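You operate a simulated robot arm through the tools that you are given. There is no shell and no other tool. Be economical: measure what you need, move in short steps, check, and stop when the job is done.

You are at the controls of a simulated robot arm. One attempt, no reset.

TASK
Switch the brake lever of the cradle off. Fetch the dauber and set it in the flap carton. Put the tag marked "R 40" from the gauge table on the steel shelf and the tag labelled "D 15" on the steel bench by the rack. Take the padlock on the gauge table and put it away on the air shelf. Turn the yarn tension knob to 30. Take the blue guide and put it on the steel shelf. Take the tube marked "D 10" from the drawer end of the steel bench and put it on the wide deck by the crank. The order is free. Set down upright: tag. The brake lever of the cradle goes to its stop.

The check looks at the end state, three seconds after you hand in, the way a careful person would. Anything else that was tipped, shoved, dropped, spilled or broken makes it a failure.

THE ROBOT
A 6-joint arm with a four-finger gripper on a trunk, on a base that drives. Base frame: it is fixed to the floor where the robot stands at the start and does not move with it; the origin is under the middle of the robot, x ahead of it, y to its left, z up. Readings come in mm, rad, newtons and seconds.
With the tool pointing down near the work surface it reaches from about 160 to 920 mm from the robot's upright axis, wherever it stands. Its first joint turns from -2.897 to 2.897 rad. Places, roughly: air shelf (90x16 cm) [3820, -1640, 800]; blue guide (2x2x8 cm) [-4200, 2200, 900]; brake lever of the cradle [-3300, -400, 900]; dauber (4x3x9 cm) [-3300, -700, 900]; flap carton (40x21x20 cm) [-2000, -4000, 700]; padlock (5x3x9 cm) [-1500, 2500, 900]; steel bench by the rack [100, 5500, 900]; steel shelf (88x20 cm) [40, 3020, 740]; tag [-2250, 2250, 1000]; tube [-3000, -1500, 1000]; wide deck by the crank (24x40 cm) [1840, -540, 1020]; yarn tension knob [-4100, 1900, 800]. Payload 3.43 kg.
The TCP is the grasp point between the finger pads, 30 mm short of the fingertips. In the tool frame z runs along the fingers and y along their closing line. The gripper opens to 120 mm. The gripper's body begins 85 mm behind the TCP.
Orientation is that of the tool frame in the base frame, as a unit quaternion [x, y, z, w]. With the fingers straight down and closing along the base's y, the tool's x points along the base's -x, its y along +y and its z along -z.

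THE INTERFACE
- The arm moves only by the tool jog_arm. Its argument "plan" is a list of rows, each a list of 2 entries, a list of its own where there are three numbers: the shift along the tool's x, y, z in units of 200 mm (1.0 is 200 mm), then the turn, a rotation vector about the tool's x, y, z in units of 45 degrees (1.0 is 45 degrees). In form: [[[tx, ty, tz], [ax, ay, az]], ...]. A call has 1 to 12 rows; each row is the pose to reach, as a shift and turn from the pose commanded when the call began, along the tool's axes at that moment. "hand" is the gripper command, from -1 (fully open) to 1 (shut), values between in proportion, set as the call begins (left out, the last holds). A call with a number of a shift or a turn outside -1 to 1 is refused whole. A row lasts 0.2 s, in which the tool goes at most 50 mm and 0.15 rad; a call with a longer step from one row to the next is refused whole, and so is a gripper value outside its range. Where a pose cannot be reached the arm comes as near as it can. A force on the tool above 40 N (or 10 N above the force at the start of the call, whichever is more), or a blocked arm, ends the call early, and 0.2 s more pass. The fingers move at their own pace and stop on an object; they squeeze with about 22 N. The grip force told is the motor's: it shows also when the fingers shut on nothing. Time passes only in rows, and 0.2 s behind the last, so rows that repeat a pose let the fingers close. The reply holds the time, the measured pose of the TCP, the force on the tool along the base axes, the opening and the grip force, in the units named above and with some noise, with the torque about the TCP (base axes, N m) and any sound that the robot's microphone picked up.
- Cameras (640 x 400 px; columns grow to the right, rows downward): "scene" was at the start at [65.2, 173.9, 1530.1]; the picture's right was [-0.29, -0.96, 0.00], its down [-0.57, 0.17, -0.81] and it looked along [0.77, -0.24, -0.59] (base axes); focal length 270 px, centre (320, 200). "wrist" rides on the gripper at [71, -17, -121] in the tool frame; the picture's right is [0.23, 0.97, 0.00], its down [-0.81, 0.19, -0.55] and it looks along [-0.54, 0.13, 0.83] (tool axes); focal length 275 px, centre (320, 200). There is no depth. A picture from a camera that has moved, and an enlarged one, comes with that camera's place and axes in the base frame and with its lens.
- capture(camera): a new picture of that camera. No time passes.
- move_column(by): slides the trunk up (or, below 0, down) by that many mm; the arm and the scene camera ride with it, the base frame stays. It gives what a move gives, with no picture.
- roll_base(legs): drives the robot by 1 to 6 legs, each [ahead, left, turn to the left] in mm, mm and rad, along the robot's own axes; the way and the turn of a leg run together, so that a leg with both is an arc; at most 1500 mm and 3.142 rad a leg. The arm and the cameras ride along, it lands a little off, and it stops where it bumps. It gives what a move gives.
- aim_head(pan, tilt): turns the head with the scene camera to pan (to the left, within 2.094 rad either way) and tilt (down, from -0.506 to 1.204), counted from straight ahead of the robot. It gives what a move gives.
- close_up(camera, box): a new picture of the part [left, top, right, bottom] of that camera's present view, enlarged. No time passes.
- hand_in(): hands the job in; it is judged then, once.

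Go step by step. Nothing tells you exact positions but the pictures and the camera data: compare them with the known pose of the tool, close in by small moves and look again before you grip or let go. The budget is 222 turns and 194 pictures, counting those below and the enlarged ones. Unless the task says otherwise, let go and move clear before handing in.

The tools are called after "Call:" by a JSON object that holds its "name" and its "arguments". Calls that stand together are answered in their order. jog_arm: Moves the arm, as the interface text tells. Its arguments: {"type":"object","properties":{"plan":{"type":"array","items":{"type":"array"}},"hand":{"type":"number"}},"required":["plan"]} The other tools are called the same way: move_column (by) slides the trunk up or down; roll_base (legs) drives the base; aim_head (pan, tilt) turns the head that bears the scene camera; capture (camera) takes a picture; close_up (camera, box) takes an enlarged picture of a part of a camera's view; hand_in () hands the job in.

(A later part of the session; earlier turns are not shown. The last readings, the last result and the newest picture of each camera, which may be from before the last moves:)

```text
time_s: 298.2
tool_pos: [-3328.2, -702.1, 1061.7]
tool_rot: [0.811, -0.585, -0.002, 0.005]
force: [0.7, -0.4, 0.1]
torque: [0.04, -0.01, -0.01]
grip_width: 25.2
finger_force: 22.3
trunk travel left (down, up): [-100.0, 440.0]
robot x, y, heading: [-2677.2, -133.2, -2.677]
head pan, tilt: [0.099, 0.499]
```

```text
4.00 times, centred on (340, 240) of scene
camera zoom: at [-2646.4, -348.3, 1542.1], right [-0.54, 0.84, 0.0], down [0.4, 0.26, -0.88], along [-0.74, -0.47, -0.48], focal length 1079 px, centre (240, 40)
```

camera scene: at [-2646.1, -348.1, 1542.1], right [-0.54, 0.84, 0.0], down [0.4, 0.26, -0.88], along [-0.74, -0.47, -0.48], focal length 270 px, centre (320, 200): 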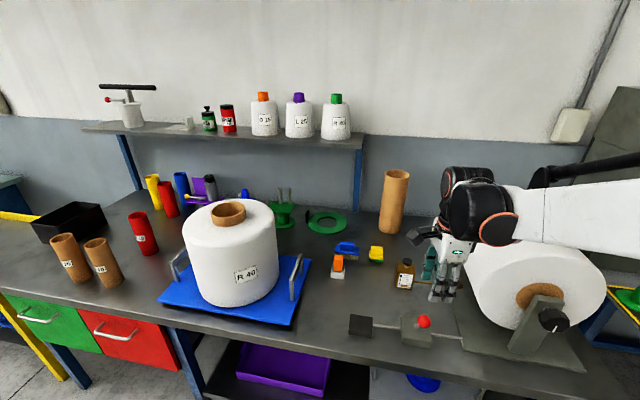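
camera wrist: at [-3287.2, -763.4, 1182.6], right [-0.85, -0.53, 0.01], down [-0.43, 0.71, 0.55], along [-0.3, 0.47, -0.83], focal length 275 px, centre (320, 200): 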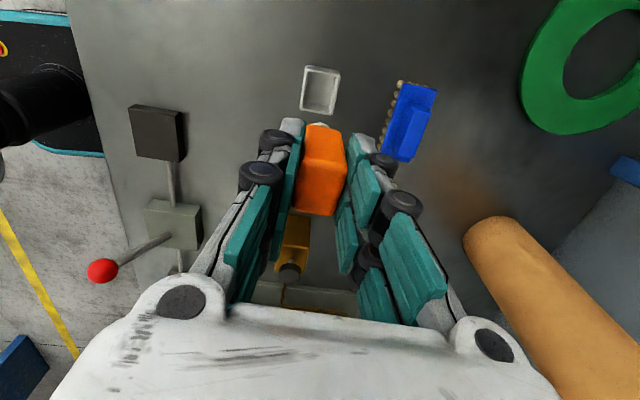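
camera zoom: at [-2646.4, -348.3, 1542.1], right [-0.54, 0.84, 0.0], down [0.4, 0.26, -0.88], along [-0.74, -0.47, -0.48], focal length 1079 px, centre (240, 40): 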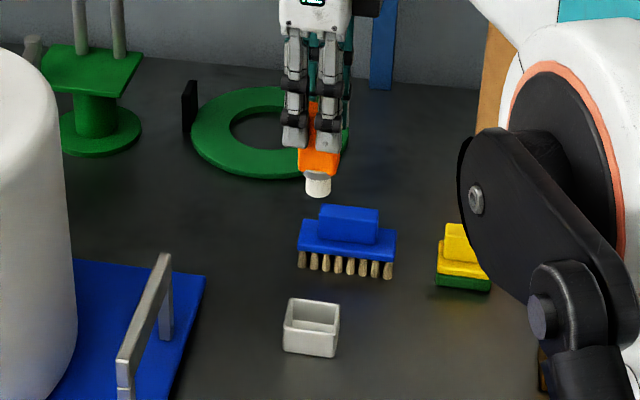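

Dauber is out with its felt tip; the cup stayed. I retract and drive toward the flap carton.

Call:
{"name": "jog_arm", "arguments": {"plan": [[[0, -0.2, -0.1], [0, 0, 0]], [[0, -0.4, -0.15], [0, 0, 0]], [[0, -0.6, -0.15], [0, 0, 0]], [[0, -0.8, -0.15], [0, 0, 0]], [[0, -1.0, -0.15], [0, 0, 0]]]}}

Call:
{"name": "jog_arm", "arguments": {"plan": [[[-0.11, -0.2, 0], [0, 0, 0]], [[-0.22, -0.4, 0], [0, 0, 0]], [[-0.33, -0.6, 0], [0, 0, 0]], [[-0.44, -0.8, 0], [0, 0, 0]], [[-0.55, -0.98, 0], [0, 0, 0]]]}}

Call:
{"name": "roll_base", "arguments": {"legs": [[-300, 0, 0], [175, 1030, 0], [178, 1034, 0], [68, 1028, -0.05]]}}

Call:
{"name": "capture", "arguments": {"camera": "scene"}}

```text
time_s: 299.4
tool_pos: [-3136.0, -637.1, 1089.8]
tool_rot: [0.811, -0.585, -0.002, 0.006]
force: [-0.1, 1.0, -1.4]
torque: [-0.05, 0.03, -0.04]
grip_width: 25.4
finger_force: 21.9
trunk travel left (down, up): [-100.0, 440.0]
robot x, y, heading: [-2679.4, -128.8, -2.677]
head pan, tilt: [0.099, 0.499]
```

```text
time_s: 300.6
tool_pos: [-2982.1, -473.7, 1088.2]
tool_rot: [0.811, -0.585, -0.001, 0.006]
force: [0.0, 0.3, -0.5]
torque: [0.0, 0.02, 0.01]
grip_width: 25.3
finger_force: 21.9
trunk travel left (down, up): [-100.0, 440.0]
robot x, y, heading: [-2679.5, -129.8, -2.679]
head pan, tilt: [0.099, 0.499]
```

```text
time_s: 317.7
tool_pos: [-1657.7, -3303.1, 1087.1]
tool_rot: [0.805, -0.593, -0.001, 0.006]
force: [0.6, -0.2, -0.9]
torque: [-0.01, 0.03, -0.01]
grip_width: 25.5
finger_force: 21.8
trunk travel left (down, up): [-100.0, 440.0]
robot x, y, heading: [-1347.0, -2965.3, -2.694]
head pan, tilt: [0.099, 0.499]
```

```text
91 pictures are left
camera scene: at [-1329.7, -3119.4, 1547.4], right [0.19, 0.98, 0.0], down [0.42, -0.08, -0.9], along [-0.89, 0.17, -0.43], focal length 270 px, centre (320, 200)
```

scene: 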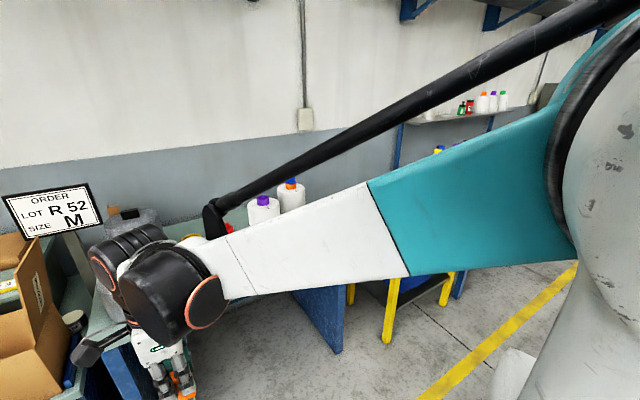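

Call:
{"name": "aim_head", "arguments": {"pan": 0.7, "tilt": 0.5}}

Call:
{"name": "capture", "arguments": {"camera": "scene"}}

Call:
{"name": "capture", "arguments": {"camera": "wrist"}}

```text
time_s: 318.7
tool_pos: [-1657.0, -3303.4, 1086.4]
tool_rot: [0.806, -0.592, -0.002, 0.006]
force: [0.2, -0.2, -0.9]
torque: [0.0, 0.01, -0.03]
grip_width: 25.2
finger_force: 21.7
trunk travel left (down, up): [-100.0, 440.0]
robot x, y, heading: [-1347.4, -2963.2, -2.694]
head pan, tilt: [0.7, 0.499]
```

```text
90 pictures are left
camera scene: at [-1329.8, -3119.6, 1547.4], right [0.19, 0.98, 0.0], down [0.42, -0.08, -0.9], along [-0.89, 0.17, -0.43], focal length 270 px, centre (320, 200)
```

scene: 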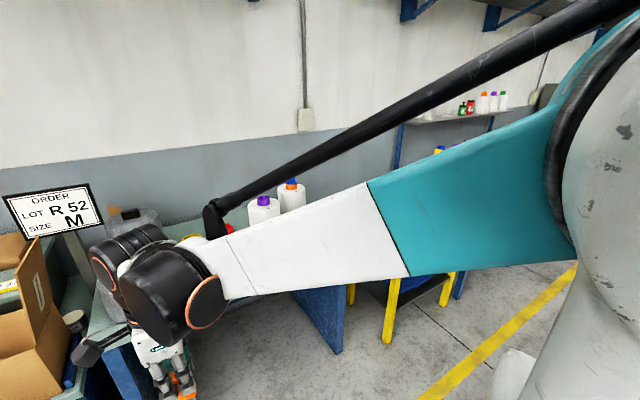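

```text
89 pictures are left
camera wrist: at [-1619.1, -3365.0, 1206.9], right [-0.86, -0.51, 0.01], down [-0.42, 0.72, 0.55], along [-0.29, 0.47, -0.83], focal length 275 px, centre (320, 200)
```

wrist: 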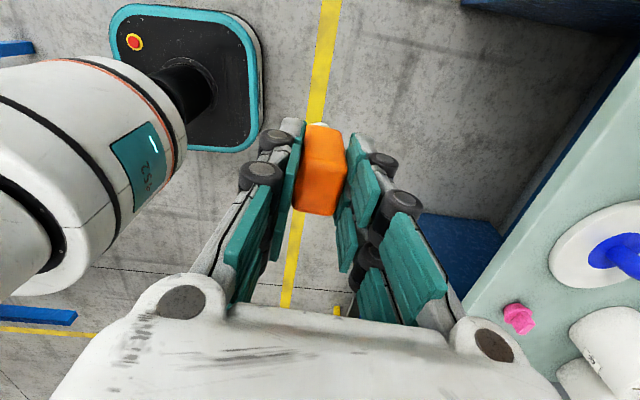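

The arm's position on the left blocks the head. I back off 250 and swing the tool to the right, then look again.

Call:
{"name": "roll_base", "arguments": {"legs": [[-250, 300, 0]]}}

Call:
{"name": "jog_arm", "arguments": {"plan": [[[-0.2, 0, 0], [0, 0, 0]], [[-0.4, 0, 0], [0, 0, 0]], [[-0.6, 0, 0], [0, 0, 0]], [[-0.8, 0, 0], [0, 0, 0]], [[-1.0, 0, 0], [0, 0, 0]]]}}

Call:
{"name": "aim_head", "arguments": {"pan": 0.3, "tilt": 0.5}}

Call:
{"name": "capture", "arguments": {"camera": "scene"}}

```text
time_s: 321.2
tool_pos: [-1299.9, -3462.6, 1087.7]
tool_rot: [0.806, -0.591, -0.002, 0.005]
force: [-0.1, -0.2, -0.9]
torque: [0.03, -0.02, 0.01]
grip_width: 25.2
finger_force: 21.8
trunk travel left (down, up): [-100.0, 440.0]
robot x, y, heading: [-985.2, -3125.0, -2.696]
head pan, tilt: [0.7, 0.499]
```

```text
time_s: 322.4
tool_pos: [-1358.0, -3272.2, 1086.7]
tool_rot: [0.806, -0.592, -0.002, 0.005]
force: [1.1, -0.5, -0.8]
torque: [0.0, -0.01, -0.01]
grip_width: 25.4
finger_force: 21.5
trunk travel left (down, up): [-100.0, 440.0]
robot x, y, heading: [-985.8, -3124.1, -2.691]
head pan, tilt: [0.7, 0.499]
```

```text
time_s: 323.2
tool_pos: [-1358.8, -3272.4, 1086.3]
tool_rot: [0.806, -0.592, -0.002, 0.005]
force: [-0.2, 0.1, -0.4]
torque: [0.04, 0.01, -0.01]
grip_width: 25.2
finger_force: 22.5
trunk travel left (down, up): [-100.0, 440.0]
robot x, y, heading: [-987.1, -3125.9, -2.692]
head pan, tilt: [0.3, 0.499]
```

```text
88 pictures are left
camera scene: at [-959.1, -3247.7, 1548.1], right [0.53, 0.85, 0.0], down [0.36, -0.22, -0.91], along [-0.77, 0.48, -0.42], focal length 270 px, centre (320, 200)
```

scene: 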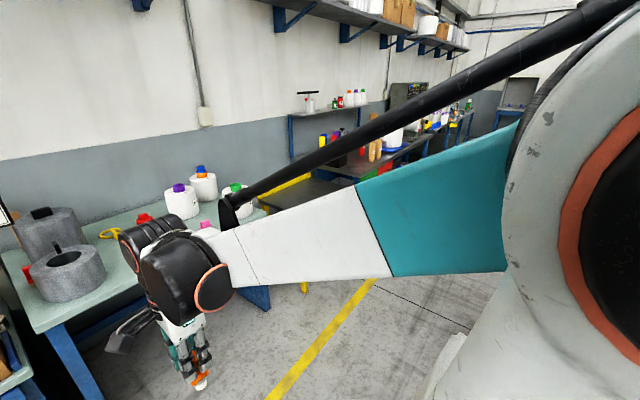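

Call:
{"name": "aim_head", "arguments": {"pan": 0.3, "tilt": 0.45}}

Call:
{"name": "capture", "arguments": {"camera": "scene"}}

```text
time_s: 323.9
tool_pos: [-1359.4, -3272.2, 1086.1]
tool_rot: [0.806, -0.592, -0.002, 0.005]
force: [-0.3, -0.5, -0.6]
torque: [0.03, 0.0, -0.02]
grip_width: 25.3
finger_force: 21.8
trunk travel left (down, up): [-100.0, 440.0]
robot x, y, heading: [-988.9, -3123.8, -2.695]
head pan, tilt: [0.3, 0.45]
```

```text
87 pictures are left
camera scene: at [-959.0, -3247.7, 1548.1], right [0.53, 0.84, 0.0], down [0.36, -0.22, -0.91], along [-0.77, 0.49, -0.42], focal length 270 px, centre (320, 200)
```

scene: 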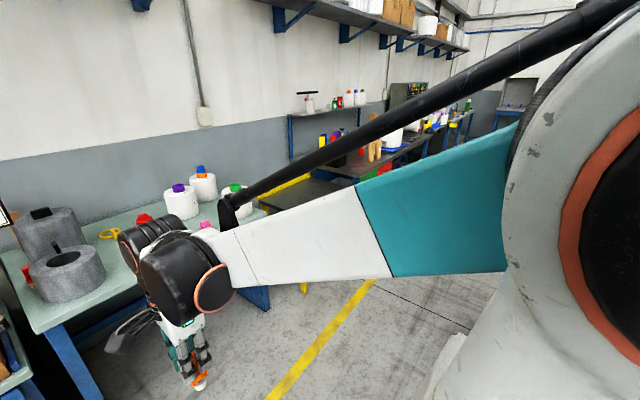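

The head is jammed against the arm. I move the tool right and forward a bit to free it.

Call:
{"name": "jog_arm", "arguments": {"plan": [[[-0.2, 0.1, 0], [0, 0, 0]], [[-0.4, 0.2, 0], [0, 0, 0]], [[-0.6, 0.3, 0], [0, 0, 0]], [[-0.8, 0.4, 0], [0, 0, 0]], [[-0.9, 0.5, 0], [0, 0, 0]]]}}

Call:
{"name": "aim_head", "arguments": {"pan": 0.4, "tilt": 0.5}}

Call:
{"name": "capture", "arguments": {"camera": "scene"}}

```text
time_s: 325.1
tool_pos: [-1505.6, -3128.8, 1084.6]
tool_rot: [0.806, -0.592, -0.002, 0.005]
force: [-0.3, -0.7, -0.2]
torque: [-0.04, -0.01, 0.02]
grip_width: 25.2
finger_force: 22.6
trunk travel left (down, up): [-100.0, 440.0]
robot x, y, heading: [-987.2, -3124.8, -2.701]
head pan, tilt: [0.3, 0.45]
```

```text
time_s: 325.7
tool_pos: [-1506.4, -3130.0, 1084.9]
tool_rot: [0.806, -0.592, -0.002, 0.005]
force: [-0.4, 0.0, -0.6]
torque: [-0.01, 0.02, -0.03]
grip_width: 25.3
finger_force: 22.0
trunk travel left (down, up): [-100.0, 440.0]
robot x, y, heading: [-986.2, -3125.8, -2.697]
head pan, tilt: [0.4, 0.499]
```

```text
86 pictures are left
camera scene: at [-941.5, -3365.0, 1542.1], right [-0.75, 0.66, 0.0], down [0.32, 0.36, -0.88], along [-0.58, -0.66, -0.48], focal length 270 px, centre (320, 200)
```

scene: 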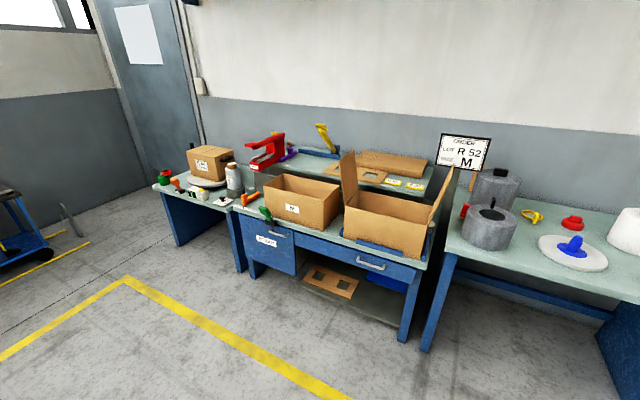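

Call:
{"name": "close_up", "arguments": {"camera": "scene", "box": [230, 130, 470, 280]}}

```text
2.67 times, centred on (350, 205) of scene
camera zoom: at [-941.5, -3365.0, 1542.1], right [-0.75, 0.66, 0.0], down [0.32, 0.36, -0.88], along [-0.58, -0.66, -0.48], focal length 719 px, centre (240, 187)
```

zoom: 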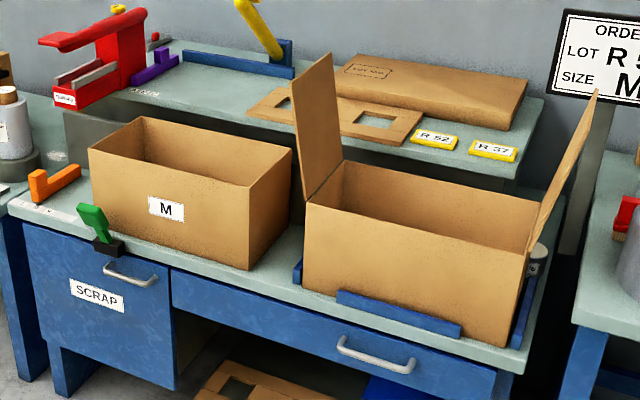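

The flap carton (with left/right flaps up) is in the blue fixture, centre ≈(-1984,-4019), floor z≈674, rim ≈870. I raise the tool and approach.

Call:
{"name": "jog_arm", "arguments": {"plan": [[[0, 0, -0.22], [0, 0, 0]], [[0, 0, -0.44], [0, 0, 0]], [[0, 0, -0.6], [0, 0, 0]]]}}

Call:
{"name": "roll_base", "arguments": {"legs": [[350, 480, 0], [270, 0, 0]]}}

Call:
{"name": "capture", "arguments": {"camera": "scene"}}

Call:
{"name": "capture", "arguments": {"camera": "wrist"}}

```text
time_s: 326.5
tool_pos: [-1505.5, -3131.6, 1207.2]
tool_rot: [0.806, -0.592, -0.002, 0.006]
force: [-0.5, 0.6, -0.8]
torque: [0.01, -0.01, 0.05]
grip_width: 25.2
finger_force: 22.0
trunk travel left (down, up): [-100.0, 440.0]
robot x, y, heading: [-984.7, -3126.5, -2.698]
head pan, tilt: [0.4, 0.499]
```

```text
time_s: 331.4
tool_pos: [-1853.3, -3840.6, 1205.7]
tool_rot: [0.807, -0.59, -0.002, 0.005]
force: [-0.3, 0.0, -0.2]
torque: [-0.01, 0.0, 0.02]
grip_width: 25.4
finger_force: 21.9
trunk travel left (down, up): [-100.0, 440.0]
robot x, y, heading: [-1335.8, -3830.8, -2.687]
head pan, tilt: [0.4, 0.499]
```

```text
84 pictures are left
camera scene: at [-1288.2, -4070.7, 1542.1], right [-0.75, 0.66, 0.0], down [0.32, 0.36, -0.88], along [-0.58, -0.66, -0.48], focal length 270 px, centre (320, 200)
```

scene: 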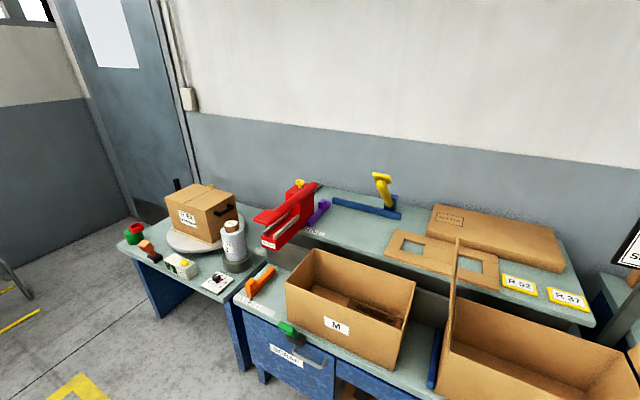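

```text
83 pictures are left
camera wrist: at [-1813.9, -3902.4, 1326.6], right [-0.86, -0.52, 0.01], down [-0.42, 0.72, 0.55], along [-0.29, 0.47, -0.83], focal length 275 px, centre (320, 200)
```

wrist: 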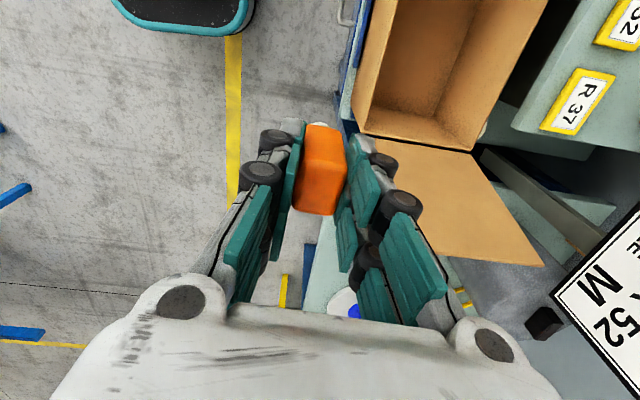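

Carton corner fits the estimate. I move over its centre and lower to z≈1000, then check.

Call:
{"name": "jog_arm", "arguments": {"plan": [[[0.12, 0.17, 0], [0, 0, 0]], [[0.24, 0.34, 0], [0, 0, 0]], [[0.36, 0.51, 0], [0, 0, 0]], [[0.48, 0.68, 0], [0, 0, 0]], [[0.6, 0.83, 0.05], [0, 0, 0]], [[0.633, 0.882, 0.2], [0, 0, 0]], [[0.633, 0.882, 0.44], [0, 0, 0]], [[0.633, 0.882, 0.68], [0, 0, 0]], [[0.633, 0.882, 0.92], [0, 0, 0]], [[0.633, 0.882, 1.0], [0, 0, 0]]]}}

Call:
{"name": "capture", "arguments": {"camera": "wrist"}}

Call:
{"name": "capture", "arguments": {"camera": "scene"}}

```text
time_s: 333.6
tool_pos: [-1982.4, -4014.5, 1008.5]
tool_rot: [0.808, -0.59, -0.002, 0.005]
force: [0.2, -0.7, -0.7]
torque: [0.01, -0.03, 0.02]
grip_width: 25.3
finger_force: 21.8
trunk travel left (down, up): [-100.0, 440.0]
robot x, y, heading: [-1333.9, -3831.3, -2.684]
head pan, tilt: [0.4, 0.499]
```

```text
82 pictures are left
camera wrist: at [-1943.8, -4077.0, 1128.9], right [-0.86, -0.52, 0.01], down [-0.43, 0.72, 0.55], along [-0.29, 0.47, -0.83], focal length 275 px, centre (320, 200)
```

wrist: 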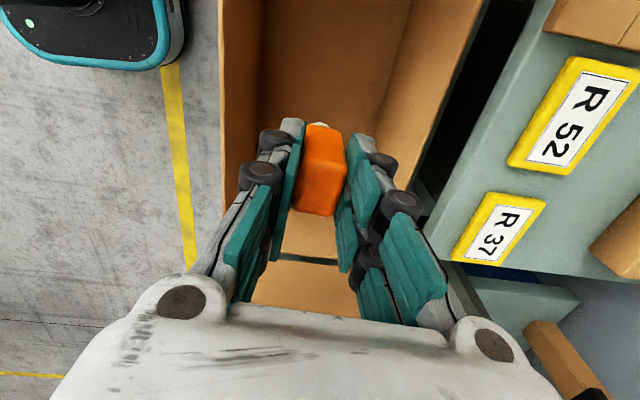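

```text
81 pictures are left
camera scene: at [-1288.5, -4070.8, 1542.1], right [-0.75, 0.66, 0.0], down [0.32, 0.36, -0.88], along [-0.58, -0.66, -0.48], focal length 270 px, centre (320, 200)
```

scene: 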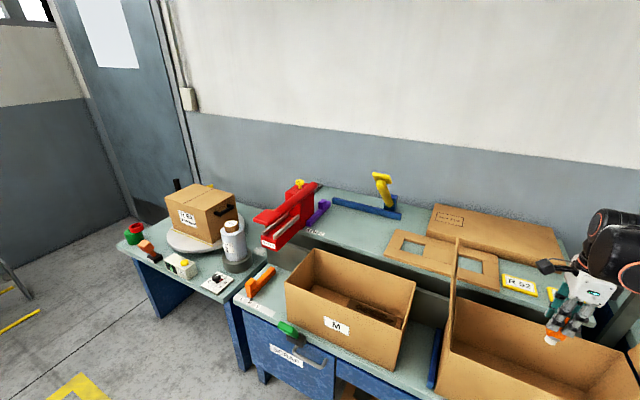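

Call:
{"name": "jog_arm", "arguments": {"plan": [[[0, 0.05, 0.2], [0, 0, 0]], [[0, 0.05, 0.4], [0, 0, 0]], [[0, 0.05, 0.6], [0, 0, 0]], [[0, 0.05, 0.8], [0, 0, 0]], [[0, 0.05, 1.0], [0, 0, 0]]]}}

Call:
{"name": "capture", "arguments": {"camera": "wrist"}}

Call:
{"name": "aim_head", "arguments": {"pan": 0.05, "tilt": 0.6}}

Call:
{"name": "capture", "arguments": {"camera": "scene"}}

```text
time_s: 334.8
tool_pos: [-1995.7, -4020.5, 807.2]
tool_rot: [0.807, -0.59, -0.002, 0.006]
force: [-0.6, -0.2, 0.6]
torque: [0.02, 0.01, 0.0]
grip_width: 25.4
finger_force: 22.0
trunk travel left (down, up): [-100.0, 440.0]
robot x, y, heading: [-1335.5, -3830.5, -2.686]
head pan, tilt: [0.4, 0.499]
```

```text
80 pictures are left
camera wrist: at [-1956.0, -4082.9, 926.9], right [-0.86, -0.52, 0.01], down [-0.42, 0.72, 0.55], along [-0.29, 0.47, -0.83], focal length 275 px, centre (320, 200)
```

wrist: 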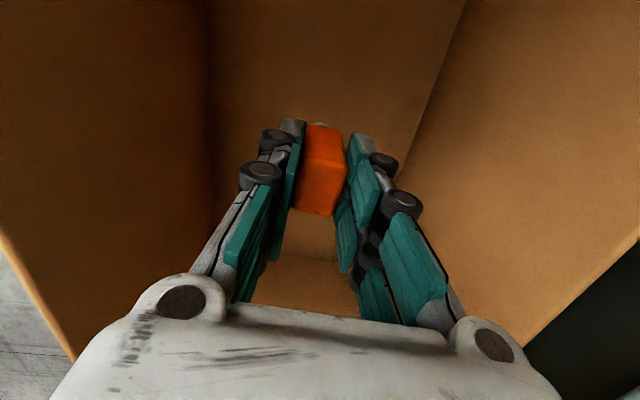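

```text
time_s: 335.7
tool_pos: [-1995.5, -4020.7, 807.8]
tool_rot: [0.807, -0.59, -0.002, 0.005]
force: [-0.7, 0.4, 0.1]
torque: [0.02, -0.01, 0.01]
grip_width: 25.6
finger_force: 22.3
trunk travel left (down, up): [-100.0, 440.0]
robot x, y, heading: [-1335.5, -3826.5, -2.685]
head pan, tilt: [0.051, 0.6]
```

```text
79 pictures are left
camera scene: at [-1305.7, -4044.9, 1533.0], right [-0.48, 0.88, 0.0], down [0.49, 0.27, -0.83], along [-0.72, -0.4, -0.56], focal length 270 px, centre (320, 200)
```

scene: 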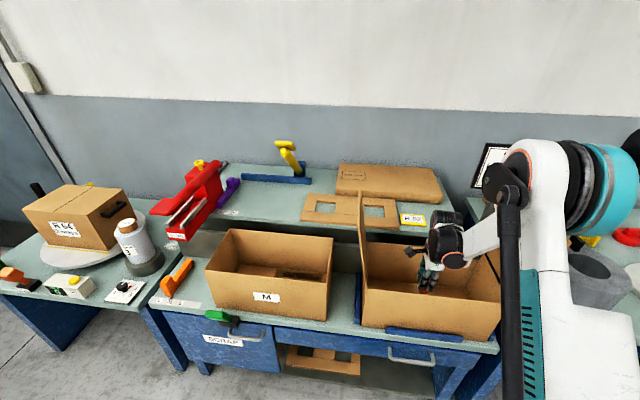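

Call:
{"name": "jog_arm", "arguments": {"plan": [[[0, 0, 0.06], [0, 0, 0]], [[0, 0, 0.12], [0, 0, 0]], [[0, 0, 0.15], [0, 0, 0]]]}}

Call:
{"name": "jog_arm", "arguments": {"plan": [[[0, 0, 0.02], [0, 0, 0]], [[0, 0, 0.04], [0, 0, 0]], [[0, 0, 0.06], [0, 0, 0]]]}}

Call:
{"name": "jog_arm", "arguments": {"plan": [[[0, 0, 0.02], [0, 0, 0]], [[0, 0, 0.04], [0, 0, 0]]]}}

Call:
{"name": "capture", "arguments": {"camera": "wrist"}}

```text
time_s: 336.5
tool_pos: [-1996.4, -4021.1, 779.2]
tool_rot: [0.808, -0.59, -0.002, 0.006]
force: [1.3, 0.6, -0.4]
torque: [0.0, -0.02, -0.01]
grip_width: 25.2
finger_force: 22.1
trunk travel left (down, up): [-100.0, 440.0]
robot x, y, heading: [-1337.7, -3833.6, -2.69]
head pan, tilt: [0.051, 0.6]
```

```text
time_s: 337.3
tool_pos: [-1996.4, -4021.1, 766.3]
tool_rot: [0.808, -0.59, -0.001, 0.005]
force: [0.1, 0.2, -0.9]
torque: [0.01, 0.01, 0.0]
grip_width: 25.1
finger_force: 22.5
trunk travel left (down, up): [-100.0, 440.0]
robot x, y, heading: [-1336.8, -3832.0, -2.686]
head pan, tilt: [0.051, 0.6]
```

```text
time_s: 337.9
tool_pos: [-1995.8, -4020.1, 757.9]
tool_rot: [0.808, -0.59, -0.002, 0.006]
force: [1.0, -0.4, -0.5]
torque: [0.01, -0.02, -0.01]
grip_width: 25.7
finger_force: 22.0
trunk travel left (down, up): [-100.0, 440.0]
robot x, y, heading: [-1334.5, -3831.8, -2.689]
head pan, tilt: [0.051, 0.6]
```

```text
78 pictures are left
camera wrist: at [-1956.7, -4082.6, 878.3], right [-0.86, -0.52, 0.01], down [-0.42, 0.72, 0.55], along [-0.29, 0.47, -0.83], focal length 275 px, centre (320, 200)
```

wrist: 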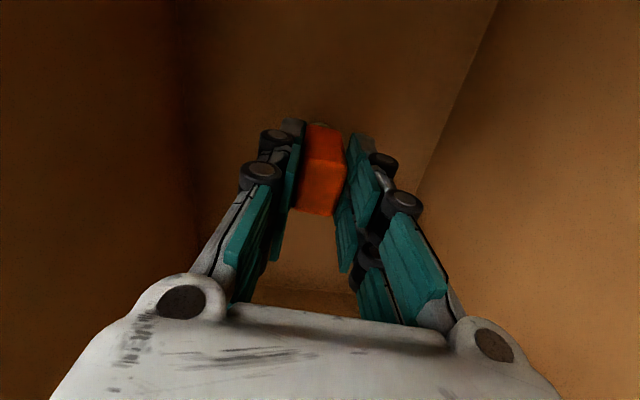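

Call:
{"name": "jog_arm", "arguments": {"plan": [[[0, 0, 0.02], [0, 0, 0]], [[0, 0, 0.04], [0, 0, 0]]]}}

Call:
{"name": "jog_arm", "arguments": {"plan": [[[0, 0, 0.02], [0, 0, 0]], [[0, 0, 0.04], [0, 0, 0]]]}}

Call:
{"name": "jog_arm", "arguments": {"plan": [[[0, 0, 0.02], [0, 0, 0]], [[0, 0, 0.04], [0, 0, 0]]]}}

```text
time_s: 338.5
tool_pos: [-1995.5, -4021.1, 751.9]
tool_rot: [0.808, -0.589, -0.001, 0.005]
force: [-2.5, -0.5, 10.7]
torque: [-0.07, 0.08, -0.02]
grip_width: 25.3
finger_force: 21.8
trunk travel left (down, up): [-100.0, 440.0]
robot x, y, heading: [-1334.8, -3831.8, -2.683]
head pan, tilt: [0.051, 0.6]
```

```text
time_s: 339.1
tool_pos: [-1996.1, -4020.7, 743.6]
tool_rot: [0.807, -0.59, -0.002, 0.005]
force: [-1.6, -0.5, 20.7]
torque: [0.01, 0.1, 0.03]
grip_width: 25.7
finger_force: 22.0
trunk travel left (down, up): [-100.0, 440.0]
robot x, y, heading: [-1336.3, -3827.4, -2.688]
head pan, tilt: [0.051, 0.6]
```

```text
time_s: 339.7
tool_pos: [-1995.9, -4020.4, 735.2]
tool_rot: [0.807, -0.59, -0.001, 0.005]
force: [1.2, -0.1, 20.0]
torque: [0.05, -0.01, 0.01]
grip_width: 25.6
finger_force: 21.8
trunk travel left (down, up): [-100.0, 440.0]
robot x, y, heading: [-1331.7, -3829.0, -2.681]
head pan, tilt: [0.051, 0.6]
```

The dauber touches the carton floor. I open and rise straight out.

Call:
{"name": "jog_arm", "arguments": {"plan": [[[0, 0, 0], [0, 0, 0]], [[0, 0, 0], [0, 0, 0]]], "hand": 0.2}}

Call:
{"name": "jog_arm", "arguments": {"plan": [[[0, 0, -0.15], [0, 0, 0]], [[0, 0, -0.38], [0, 0, 0]], [[0, 0, -0.6], [0, 0, 0]], [[0, 0, -0.82], [0, 0, 0]], [[0, 0, -1.0], [0, 0, 0]]]}}

Call:
{"name": "jog_arm", "arguments": {"plan": [[[0, 0, -0.2], [0, 0, 0]], [[0, 0, -0.4], [0, 0, 0]], [[0, 0, -0.6], [0, 0, 0]], [[0, 0, -0.8], [0, 0, 0]], [[0, 0, -1.0], [0, 0, 0]]]}}

Call:
{"name": "capture", "arguments": {"camera": "wrist"}}

Call:
{"name": "capture", "arguments": {"camera": "scene"}}

```text
time_s: 340.3
tool_pos: [-1997.8, -4020.4, 735.5]
tool_rot: [0.808, -0.59, -0.002, 0.005]
force: [0.7, 0.0, 0.1]
torque: [0.05, -0.04, -0.02]
grip_width: 48.4
finger_force: 0.1
trunk travel left (down, up): [-100.0, 440.0]
robot x, y, heading: [-1338.7, -3831.3, -2.687]
head pan, tilt: [0.051, 0.6]
```

```text
time_s: 341.5
tool_pos: [-1994.6, -4018.9, 937.1]
tool_rot: [0.808, -0.59, -0.001, 0.005]
force: [0.6, 0.1, -0.4]
torque: [0.0, 0.0, 0.02]
grip_width: 47.8
finger_force: 0.0
trunk travel left (down, up): [-100.0, 440.0]
robot x, y, heading: [-1338.7, -3830.8, -2.688]
head pan, tilt: [0.051, 0.6]
```

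```text
time_s: 342.7
tool_pos: [-1993.7, -4018.3, 1134.5]
tool_rot: [0.808, -0.59, -0.002, 0.005]
force: [-0.3, 0.1, -0.1]
torque: [0.01, 0.02, 0.02]
grip_width: 48.1
finger_force: 0.0
trunk travel left (down, up): [-100.0, 440.0]
robot x, y, heading: [-1333.1, -3830.1, -2.684]
head pan, tilt: [0.051, 0.6]
```

```text
77 pictures are left
camera wrist: at [-1953.8, -4080.9, 1255.3], right [-0.86, -0.52, 0.01], down [-0.42, 0.72, 0.55], along [-0.29, 0.47, -0.83], focal length 275 px, centre (320, 200)
```

wrist: 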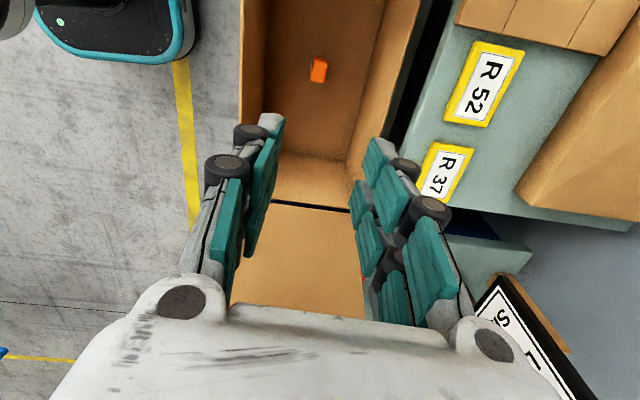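

```text
76 pictures are left
camera scene: at [-1305.5, -4044.8, 1533.0], right [-0.48, 0.88, 0.0], down [0.49, 0.27, -0.83], along [-0.72, -0.4, -0.56], focal length 270 px, centre (320, 200)
```

scene: 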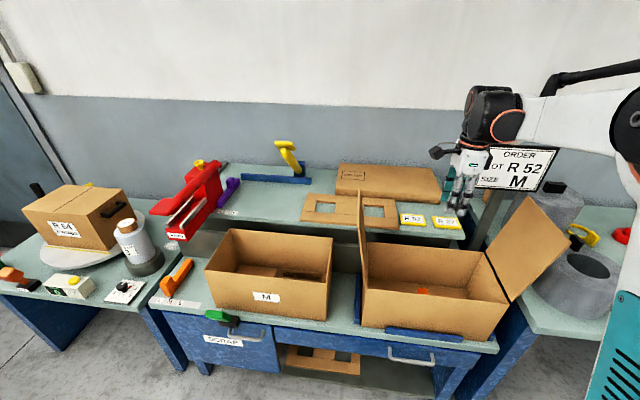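

Dauber stands in the carton. I retract and drive to the drawer end of the steel bench.

Call:
{"name": "jog_arm", "arguments": {"plan": [[[0, -0.2, 0], [0, 0, 0]], [[0, -0.4, 0], [0, 0, 0]], [[0, -0.6, 0], [0, 0, 0]], [[0, -0.8, 0], [0, 0, 0]], [[0, -1.0, 0], [0, 0, 0]]]}}

Call:
{"name": "roll_base", "arguments": {"legs": [[-350, 0, 0], [44, -886, 0], [-82, -962, 0], [-60, -980, -0.04]]}}

Call:
{"name": "aim_head", "arguments": {"pan": 0.1, "tilt": 0.5}}

Call:
{"name": "capture", "arguments": {"camera": "scene"}}

```text
time_s: 343.9
tool_pos: [-1802.8, -3956.4, 1132.0]
tool_rot: [0.807, -0.59, -0.002, 0.005]
force: [-0.2, -0.4, -0.2]
torque: [0.0, 0.01, -0.01]
grip_width: 48.3
finger_force: 0.2
trunk travel left (down, up): [-100.0, 440.0]
robot x, y, heading: [-1333.5, -3832.1, -2.686]
head pan, tilt: [0.051, 0.6]
```

```text
time_s: 359.8
tool_pos: [-2646.3, -1193.9, 1131.7]
tool_rot: [0.798, -0.603, -0.002, 0.006]
force: [-0.3, -0.5, -0.6]
torque: [0.02, 0.0, 0.0]
grip_width: 48.1
finger_force: 0.0
trunk travel left (down, up): [-100.0, 440.0]
robot x, y, heading: [-2175.8, -1086.0, -2.721]
head pan, tilt: [0.051, 0.6]
```

```text
time_s: 360.5
tool_pos: [-2645.0, -1193.8, 1132.4]
tool_rot: [0.797, -0.603, -0.003, 0.005]
force: [-0.4, -0.2, -0.4]
torque: [0.01, -0.02, -0.04]
grip_width: 48.0
finger_force: 0.1
trunk travel left (down, up): [-100.0, 440.0]
robot x, y, heading: [-2171.3, -1082.2, -2.719]
head pan, tilt: [0.099, 0.499]
```

```text
75 pictures are left
camera scene: at [-2151.3, -1303.2, 1542.1], right [-0.5, 0.87, 0.0], down [0.42, 0.24, -0.88], along [-0.76, -0.44, -0.48], focal length 270 px, centre (320, 200)
```

scene: 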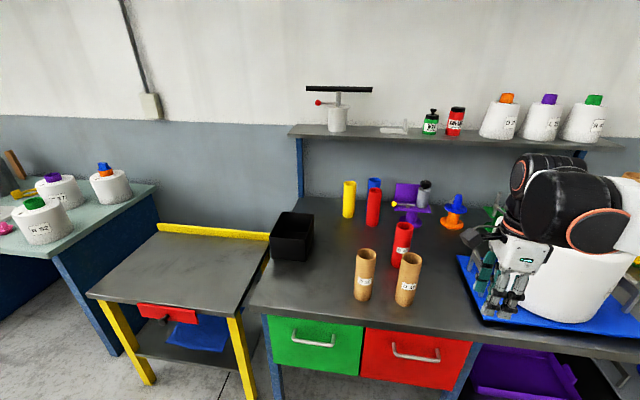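

Call:
{"name": "close_up", "arguments": {"camera": "scene", "box": [300, 170, 480, 320]}}

```text
2.67 times, centred on (390, 245) of scene
camera zoom: at [-2151.3, -1303.2, 1542.1], right [-0.5, 0.87, 0.0], down [0.42, 0.24, -0.88], along [-0.76, -0.44, -0.48], focal length 719 px, centre (133, 80)
```

zoom: 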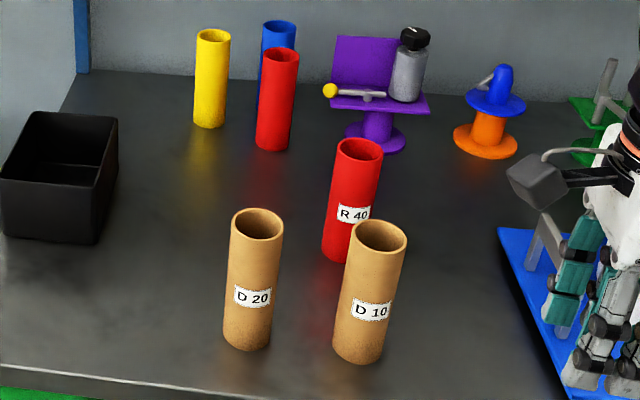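

D 10 is the right-front brown tube, base ≈(-2836,-1371), ~180 mm tall. I drive ahead 120 mm, open wide, and move above it.

Call:
{"name": "roll_base", "arguments": {"legs": [[120, 0, 0]]}}

```text
time_s: 361.7
tool_pos: [-2755.5, -1241.5, 1133.2]
tool_rot: [0.797, -0.604, -0.002, 0.006]
force: [0.3, 0.9, -0.3]
torque: [0.0, -0.03, -0.01]
grip_width: 48.1
finger_force: 0.0
trunk travel left (down, up): [-100.0, 440.0]
robot x, y, heading: [-2284.3, -1132.4, -2.724]
head pan, tilt: [0.099, 0.499]
```

Call:
{"name": "jog_arm", "arguments": {"plan": [[[0.13, 0.14, 0], [0, 0, 0]], [[0.26, 0.28, 0], [0, 0, 0]], [[0.39, 0.42, 0], [0, 0, 0]], [[0.513, 0.563, 0], [0, 0, 0]], [[0.513, 0.563, 0], [0, 0, 0]]], "hand": -0.7}}

Call:
{"name": "capture", "arguments": {"camera": "wrist"}}

Call:
{"name": "capture", "arguments": {"camera": "scene"}}

```text
time_s: 362.9
tool_pos: [-2838.5, -1371.4, 1134.5]
tool_rot: [0.797, -0.604, -0.003, 0.005]
force: [-0.5, 1.2, -0.1]
torque: [0.03, -0.04, -0.01]
grip_width: 102.0
finger_force: 0.1
trunk travel left (down, up): [-100.0, 440.0]
robot x, y, heading: [-2282.6, -1130.3, -2.72]
head pan, tilt: [0.099, 0.499]
```

```text
73 pictures are left
camera wrist: at [-2800.6, -1434.7, 1254.0], right [-0.87, -0.48, 0.01], down [-0.4, 0.73, 0.55], along [-0.28, 0.48, -0.83], focal length 275 px, centre (320, 200)
```

wrist: 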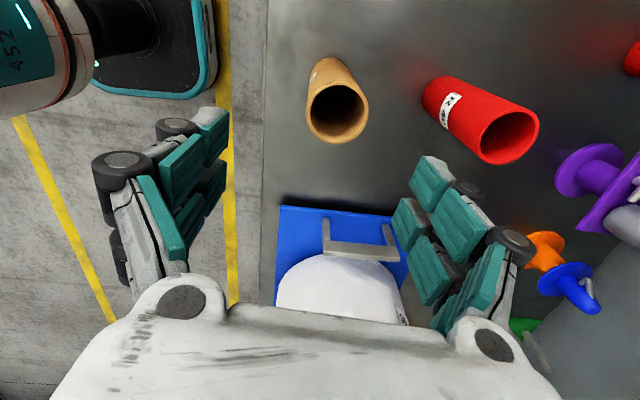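

```text
72 pictures are left
camera scene: at [-2260.8, -1352.1, 1542.0], right [-0.49, 0.87, 0.0], down [0.42, 0.24, -0.88], along [-0.76, -0.43, -0.48], focal length 270 px, centre (320, 200)
```

scene: 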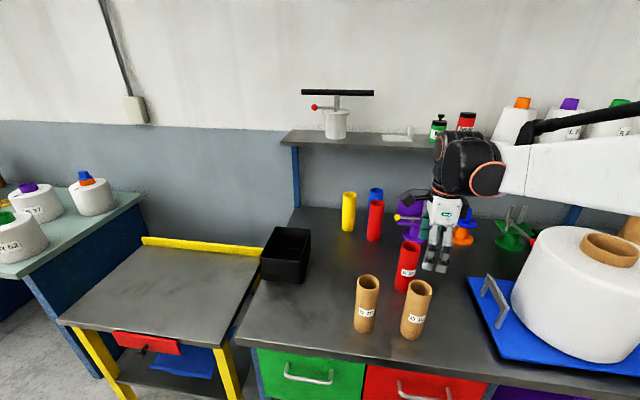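

Call:
{"name": "jog_arm", "arguments": {"plan": [[[0.04, 0.07, 0.15], [0, 0, 0]], [[0.04, 0.07, 0.37], [0, 0, 0]], [[0.04, 0.07, 0.5], [0, 0, 0]], [[0.04, 0.07, 0.5], [0, 0, 0]]]}}

Call:
{"name": "capture", "arguments": {"camera": "wrist"}}

```text
time_s: 363.9
tool_pos: [-2849.5, -1380.8, 1032.2]
tool_rot: [0.797, -0.604, -0.001, 0.005]
force: [0.6, 0.1, 0.6]
torque: [-0.01, -0.03, 0.0]
grip_width: 101.8
finger_force: 0.0
trunk travel left (down, up): [-100.0, 440.0]
robot x, y, heading: [-2280.8, -1131.8, -2.726]
head pan, tilt: [0.099, 0.499]
```

```text
71 pictures are left
camera wrist: at [-2812.6, -1444.5, 1153.1], right [-0.87, -0.48, 0.01], down [-0.4, 0.73, 0.55], along [-0.28, 0.48, -0.83], focal length 275 px, centre (320, 200)
```

wrist: 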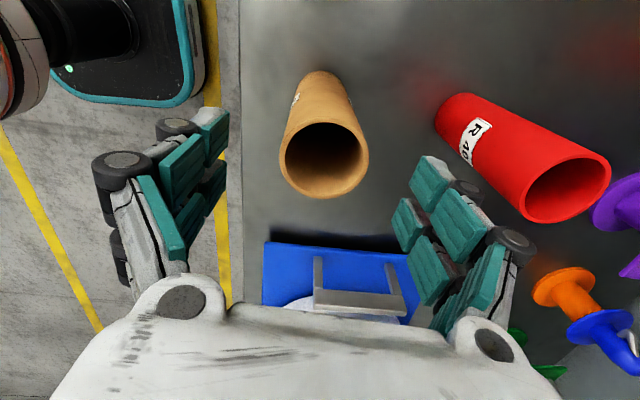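

Call:
{"name": "jog_arm", "arguments": {"plan": [[[0, 0.01, 0.2], [0, 0, 0]], [[0, 0.01, 0.4], [0, 0, 0]], [[0, 0.01, 0.52], [0, 0, 0]], [[0, 0.01, 0.52], [0, 0, 0]]]}}

Call:
{"name": "jog_arm", "arguments": {"plan": [[[0, 0, 0], [0, 0, 0]], [[0, 0, 0], [0, 0, 0]], [[0, 0, 0], [0, 0, 0]]], "hand": 1}}

Call:
{"name": "jog_arm", "arguments": {"plan": [[[0, 0, -0.08], [0, 0, 0]], [[0, 0, -0.2], [0, 0, 0]], [[0, 0, -0.4], [0, 0, 0]], [[0, 0, -0.62], [0, 0, 0]], [[0, 0, -0.85], [0, 0, 0]], [[0, 0, -1.0], [0, 0, 0]]]}}

Call:
{"name": "capture", "arguments": {"camera": "wrist"}}

Call:
{"name": "capture", "arguments": {"camera": "scene"}}

```text
time_s: 364.9
tool_pos: [-2851.9, -1384.1, 929.4]
tool_rot: [0.797, -0.603, -0.002, 0.006]
force: [-0.3, -0.1, 0.0]
torque: [-0.01, -0.01, 0.01]
grip_width: 102.3
finger_force: 0.0
trunk travel left (down, up): [-100.0, 440.0]
robot x, y, heading: [-2281.1, -1129.4, -2.72]
head pan, tilt: [0.099, 0.499]
```

```text
time_s: 365.7
tool_pos: [-2851.5, -1383.5, 929.5]
tool_rot: [0.797, -0.604, -0.002, 0.005]
force: [-0.3, 0.6, 5.3]
torque: [0.02, 0.05, 0.02]
grip_width: 60.6
finger_force: 22.2
trunk travel left (down, up): [-100.0, 440.0]
robot x, y, heading: [-2285.1, -1132.3, -2.719]
head pan, tilt: [0.099, 0.499]
```

```text
time_s: 367.1
tool_pos: [-2849.2, -1382.2, 1129.7]
tool_rot: [0.797, -0.604, -0.002, 0.006]
force: [0.4, -1.0, -0.6]
torque: [-0.01, 0.04, 0.02]
grip_width: 60.5
finger_force: 22.1
trunk travel left (down, up): [-100.0, 440.0]
robot x, y, heading: [-2277.9, -1132.4, -2.718]
head pan, tilt: [0.099, 0.499]
```

```text
70 pictures are left
camera wrist: at [-2810.9, -1445.6, 1249.8], right [-0.87, -0.48, 0.01], down [-0.4, 0.73, 0.55], along [-0.28, 0.48, -0.83], focal length 275 px, centre (320, 200)
```

wrist: 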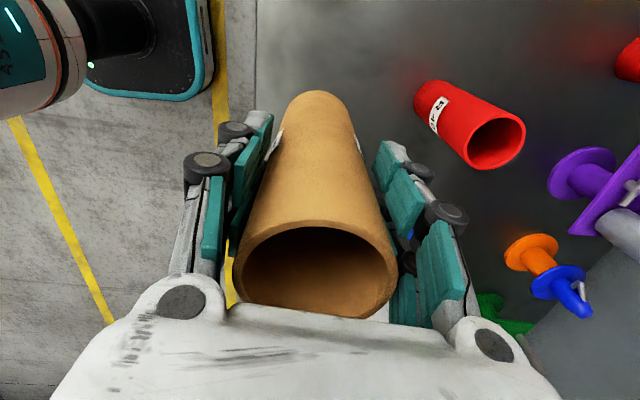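

```text
69 pictures are left
camera scene: at [-2260.4, -1351.6, 1542.1], right [-0.49, 0.87, 0.0], down [0.42, 0.24, -0.88], along [-0.76, -0.43, -0.48], focal length 270 px, centre (320, 200)
```

scene: 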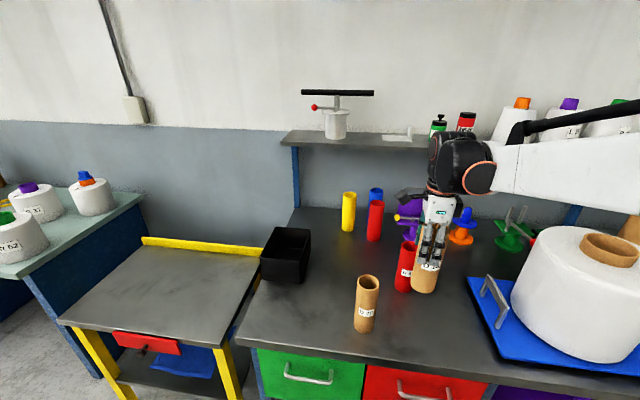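

Tube D 10 is held. I raise it, retract, and drive to the conveyor's front aisle facing the wide deck.

Call:
{"name": "jog_arm", "arguments": {"plan": [[[0, -0.1, -0.15], [0, 0, 0]], [[0, -0.25, -0.3], [0, 0, 0]], [[0, -0.45, -0.35], [0, 0, 0]], [[0, -0.65, -0.35], [0, 0, 0]]]}}

Call:
{"name": "roll_base", "arguments": {"legs": [[-500, 0, 0], [0, 0, 2.1], [218, 662, 0], [218, 663, 0], [794, 566, 0], [700, 500, 0]]}}

Call:
{"name": "aim_head", "arguments": {"pan": 0.1, "tilt": 0.5}}

Call:
{"name": "capture", "arguments": {"camera": "scene"}}

```text
time_s: 368.1
tool_pos: [-2722.3, -1347.8, 1198.2]
tool_rot: [0.797, -0.604, -0.002, 0.005]
force: [1.2, 0.4, -0.7]
torque: [-0.01, 0.01, 0.02]
grip_width: 60.8
finger_force: 22.0
trunk travel left (down, up): [-100.0, 440.0]
robot x, y, heading: [-2282.1, -1133.4, -2.728]
head pan, tilt: [0.099, 0.499]
```

```text
time_s: 391.9
tool_pos: [1516.3, -163.8, 1197.5]
tool_rot: [0.908, 0.418, 0.004, 0.004]
force: [0.9, -0.2, -0.2]
torque: [-0.02, -0.01, -0.02]
grip_width: 60.9
finger_force: 22.2
trunk travel left (down, up): [-100.0, 440.0]
robot x, y, heading: [1092.6, 81.0, -0.565]
head pan, tilt: [0.099, 0.499]
```

```text
time_s: 392.5
tool_pos: [1516.9, -164.1, 1196.8]
tool_rot: [0.909, 0.418, 0.003, 0.004]
force: [0.6, -0.6, -0.6]
torque: [0.01, 0.0, 0.03]
grip_width: 60.6
finger_force: 21.7
trunk travel left (down, up): [-100.0, 440.0]
robot x, y, heading: [1093.1, 81.7, -0.566]
head pan, tilt: [0.099, 0.499]
```

```text
68 pictures are left
camera scene: at [1264.7, 220.4, 1542.1], right [-0.45, -0.89, 0.0], down [-0.43, 0.21, -0.88], along [0.79, -0.39, -0.48], focal length 270 px, centre (320, 200)
```

scene: 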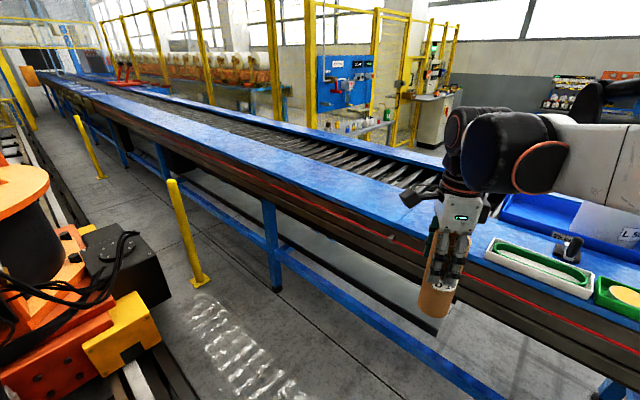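

Call:
{"name": "capture", "arguments": {"camera": "wrist"}}

Call:
{"name": "close_up", "arguments": {"camera": "scene", "box": [360, 150, 640, 325]}}

```text
67 pictures are left
camera wrist: at [1549.6, -97.9, 1316.9], right [0.89, -0.46, 0.01], down [-0.39, -0.74, 0.55], along [-0.24, -0.5, -0.83], focal length 275 px, centre (320, 200)
```

wrist: 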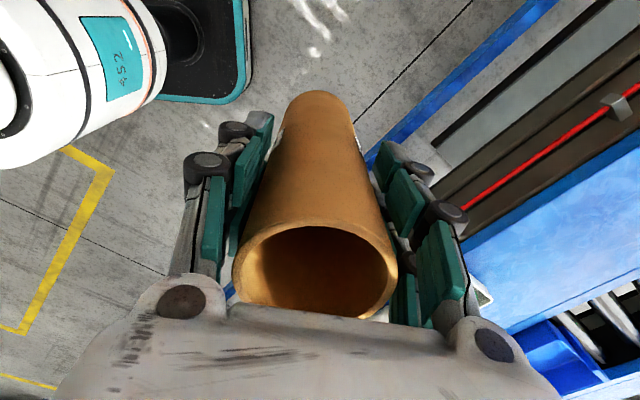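

```text
2.29 times, centred on (500, 238) of scene
camera zoom: at [1264.7, 220.4, 1542.1], right [-0.45, -0.89, 0.0], down [-0.43, 0.21, -0.88], along [0.79, -0.39, -0.48], focal length 616 px, centre (-91, 114)
```

zoom: 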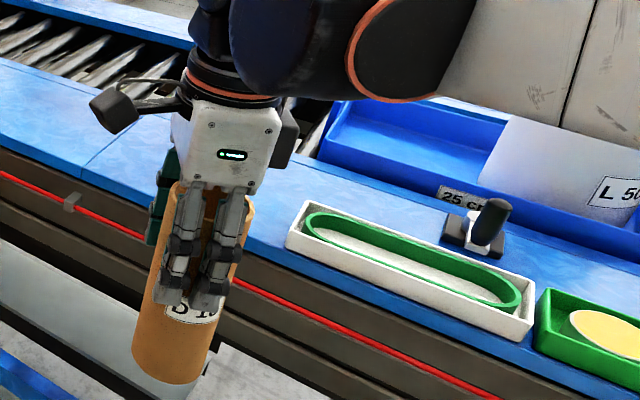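

I swing the tool right to uncover the view of the deck.

Call:
{"name": "jog_arm", "arguments": {"plan": [[[-0.2, 0, 0], [0, 0, 0]], [[-0.4, 0, 0], [0, 0, 0]], [[-0.6, 0, 0], [0, 0, 0]], [[-0.8, 0, 0], [0, 0, 0]]]}}

Call:
{"name": "capture", "arguments": {"camera": "scene"}}

```text
time_s: 393.5
tool_pos: [1415.2, -289.1, 1195.9]
tool_rot: [0.908, 0.42, 0.003, 0.005]
force: [-0.1, -0.8, -0.9]
torque: [-0.03, -0.01, -0.02]
grip_width: 60.7
finger_force: 22.2
trunk travel left (down, up): [-100.0, 440.0]
robot x, y, heading: [1091.9, 83.6, -0.567]
head pan, tilt: [0.099, 0.499]
```

```text
65 pictures are left
camera scene: at [1268.0, 229.3, 1541.5], right [-0.35, -0.94, 0.0], down [-0.45, 0.17, -0.87], along [0.82, -0.3, -0.48], focal length 270 px, centre (320, 200)
```

scene: 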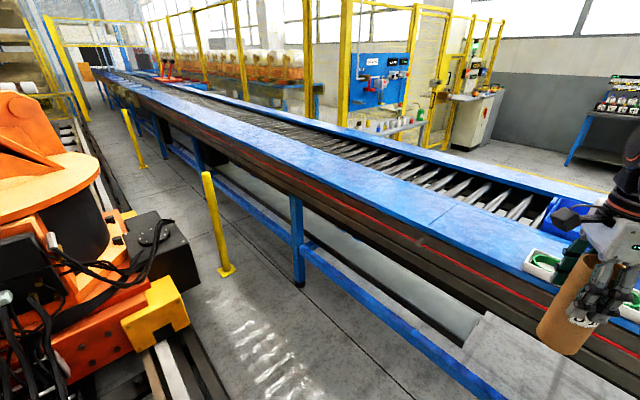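

The deck is the clear blue strip left of the white tray. I raise the trunk for clearance and drive closer.

Call:
{"name": "move_column", "arguments": {"by": 120}}

Call:
{"name": "roll_base", "arguments": {"legs": [[280, -40, 0]]}}

Call:
{"name": "capture", "arguments": {"camera": "wrist"}}

Call:
{"name": "capture", "arguments": {"camera": "scene"}}

```text
time_s: 395.0
tool_pos: [1413.8, -287.7, 1316.3]
tool_rot: [0.908, 0.419, 0.003, 0.003]
force: [-0.1, 0.5, -0.2]
torque: [0.01, 0.02, -0.01]
grip_width: 60.5
finger_force: 22.1
trunk travel left (down, up): [-220.0, 320.0]
robot x, y, heading: [1092.3, 86.3, -0.57]
head pan, tilt: [0.099, 0.499]
```

```text
time_s: 397.0
tool_pos: [1631.5, -473.9, 1315.5]
tool_rot: [0.908, 0.419, 0.003, 0.004]
force: [-0.2, 0.1, -1.5]
torque: [0.03, -0.01, 0.01]
grip_width: 60.6
finger_force: 22.1
trunk travel left (down, up): [-220.0, 320.0]
robot x, y, heading: [1307.6, -102.6, -0.561]
head pan, tilt: [0.099, 0.499]
```

```text
64 pictures are left
camera wrist: at [1664.8, -407.4, 1436.0], right [0.89, -0.46, 0.01], down [-0.39, -0.74, 0.55], along [-0.24, -0.49, -0.83], focal length 275 px, centre (320, 200)
```

wrist: 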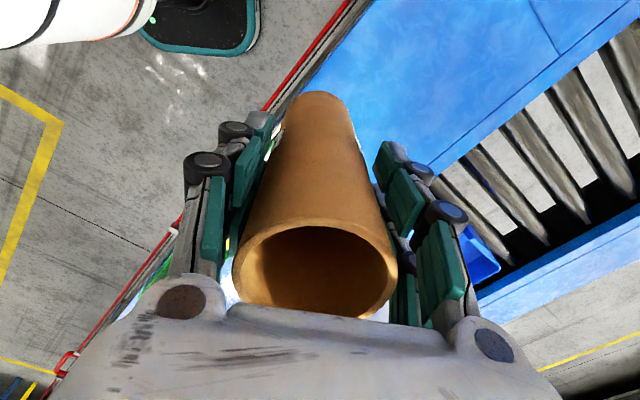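

```text
63 pictures are left
camera scene: at [1485.1, 42.8, 1661.1], right [-0.36, -0.93, 0.0], down [-0.45, 0.18, -0.87], along [0.81, -0.32, -0.49], focal length 270 px, centre (320, 200)
```

scene: 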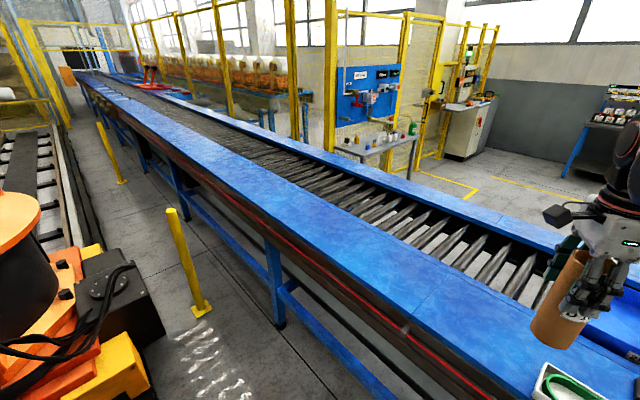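

Call:
{"name": "close_up", "arguments": {"camera": "scene", "box": [370, 230, 610, 380]}}

Call:
{"name": "close_up", "arguments": {"camera": "wrist", "box": [320, 0, 640, 200]}}

```text
2.67 times, centred on (490, 305) of scene
camera zoom: at [1485.1, 42.8, 1661.1], right [-0.36, -0.93, 0.0], down [-0.45, 0.18, -0.87], along [0.81, -0.32, -0.49], focal length 719 px, centre (-133, -80)
```

zoom: 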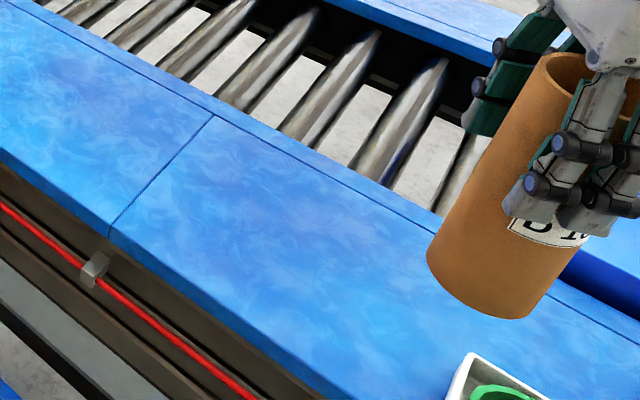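

```text
2.00 times, centred on (480, 100) of wrist
camera zoom: at [1664.8, -407.4, 1436.0], right [0.89, -0.46, 0.01], down [-0.39, -0.74, 0.55], along [-0.24, -0.49, -0.83], focal length 551 px, centre (0, 400)
```

zoom: 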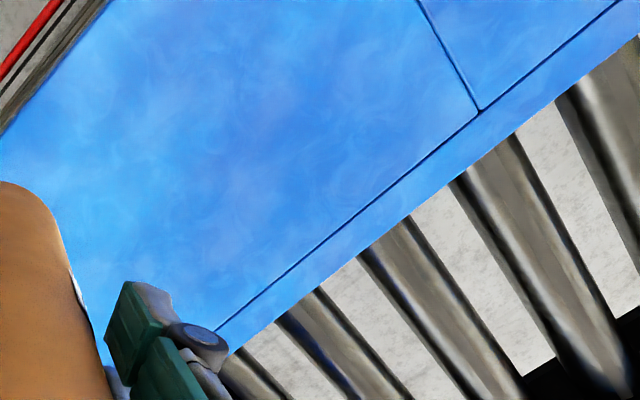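

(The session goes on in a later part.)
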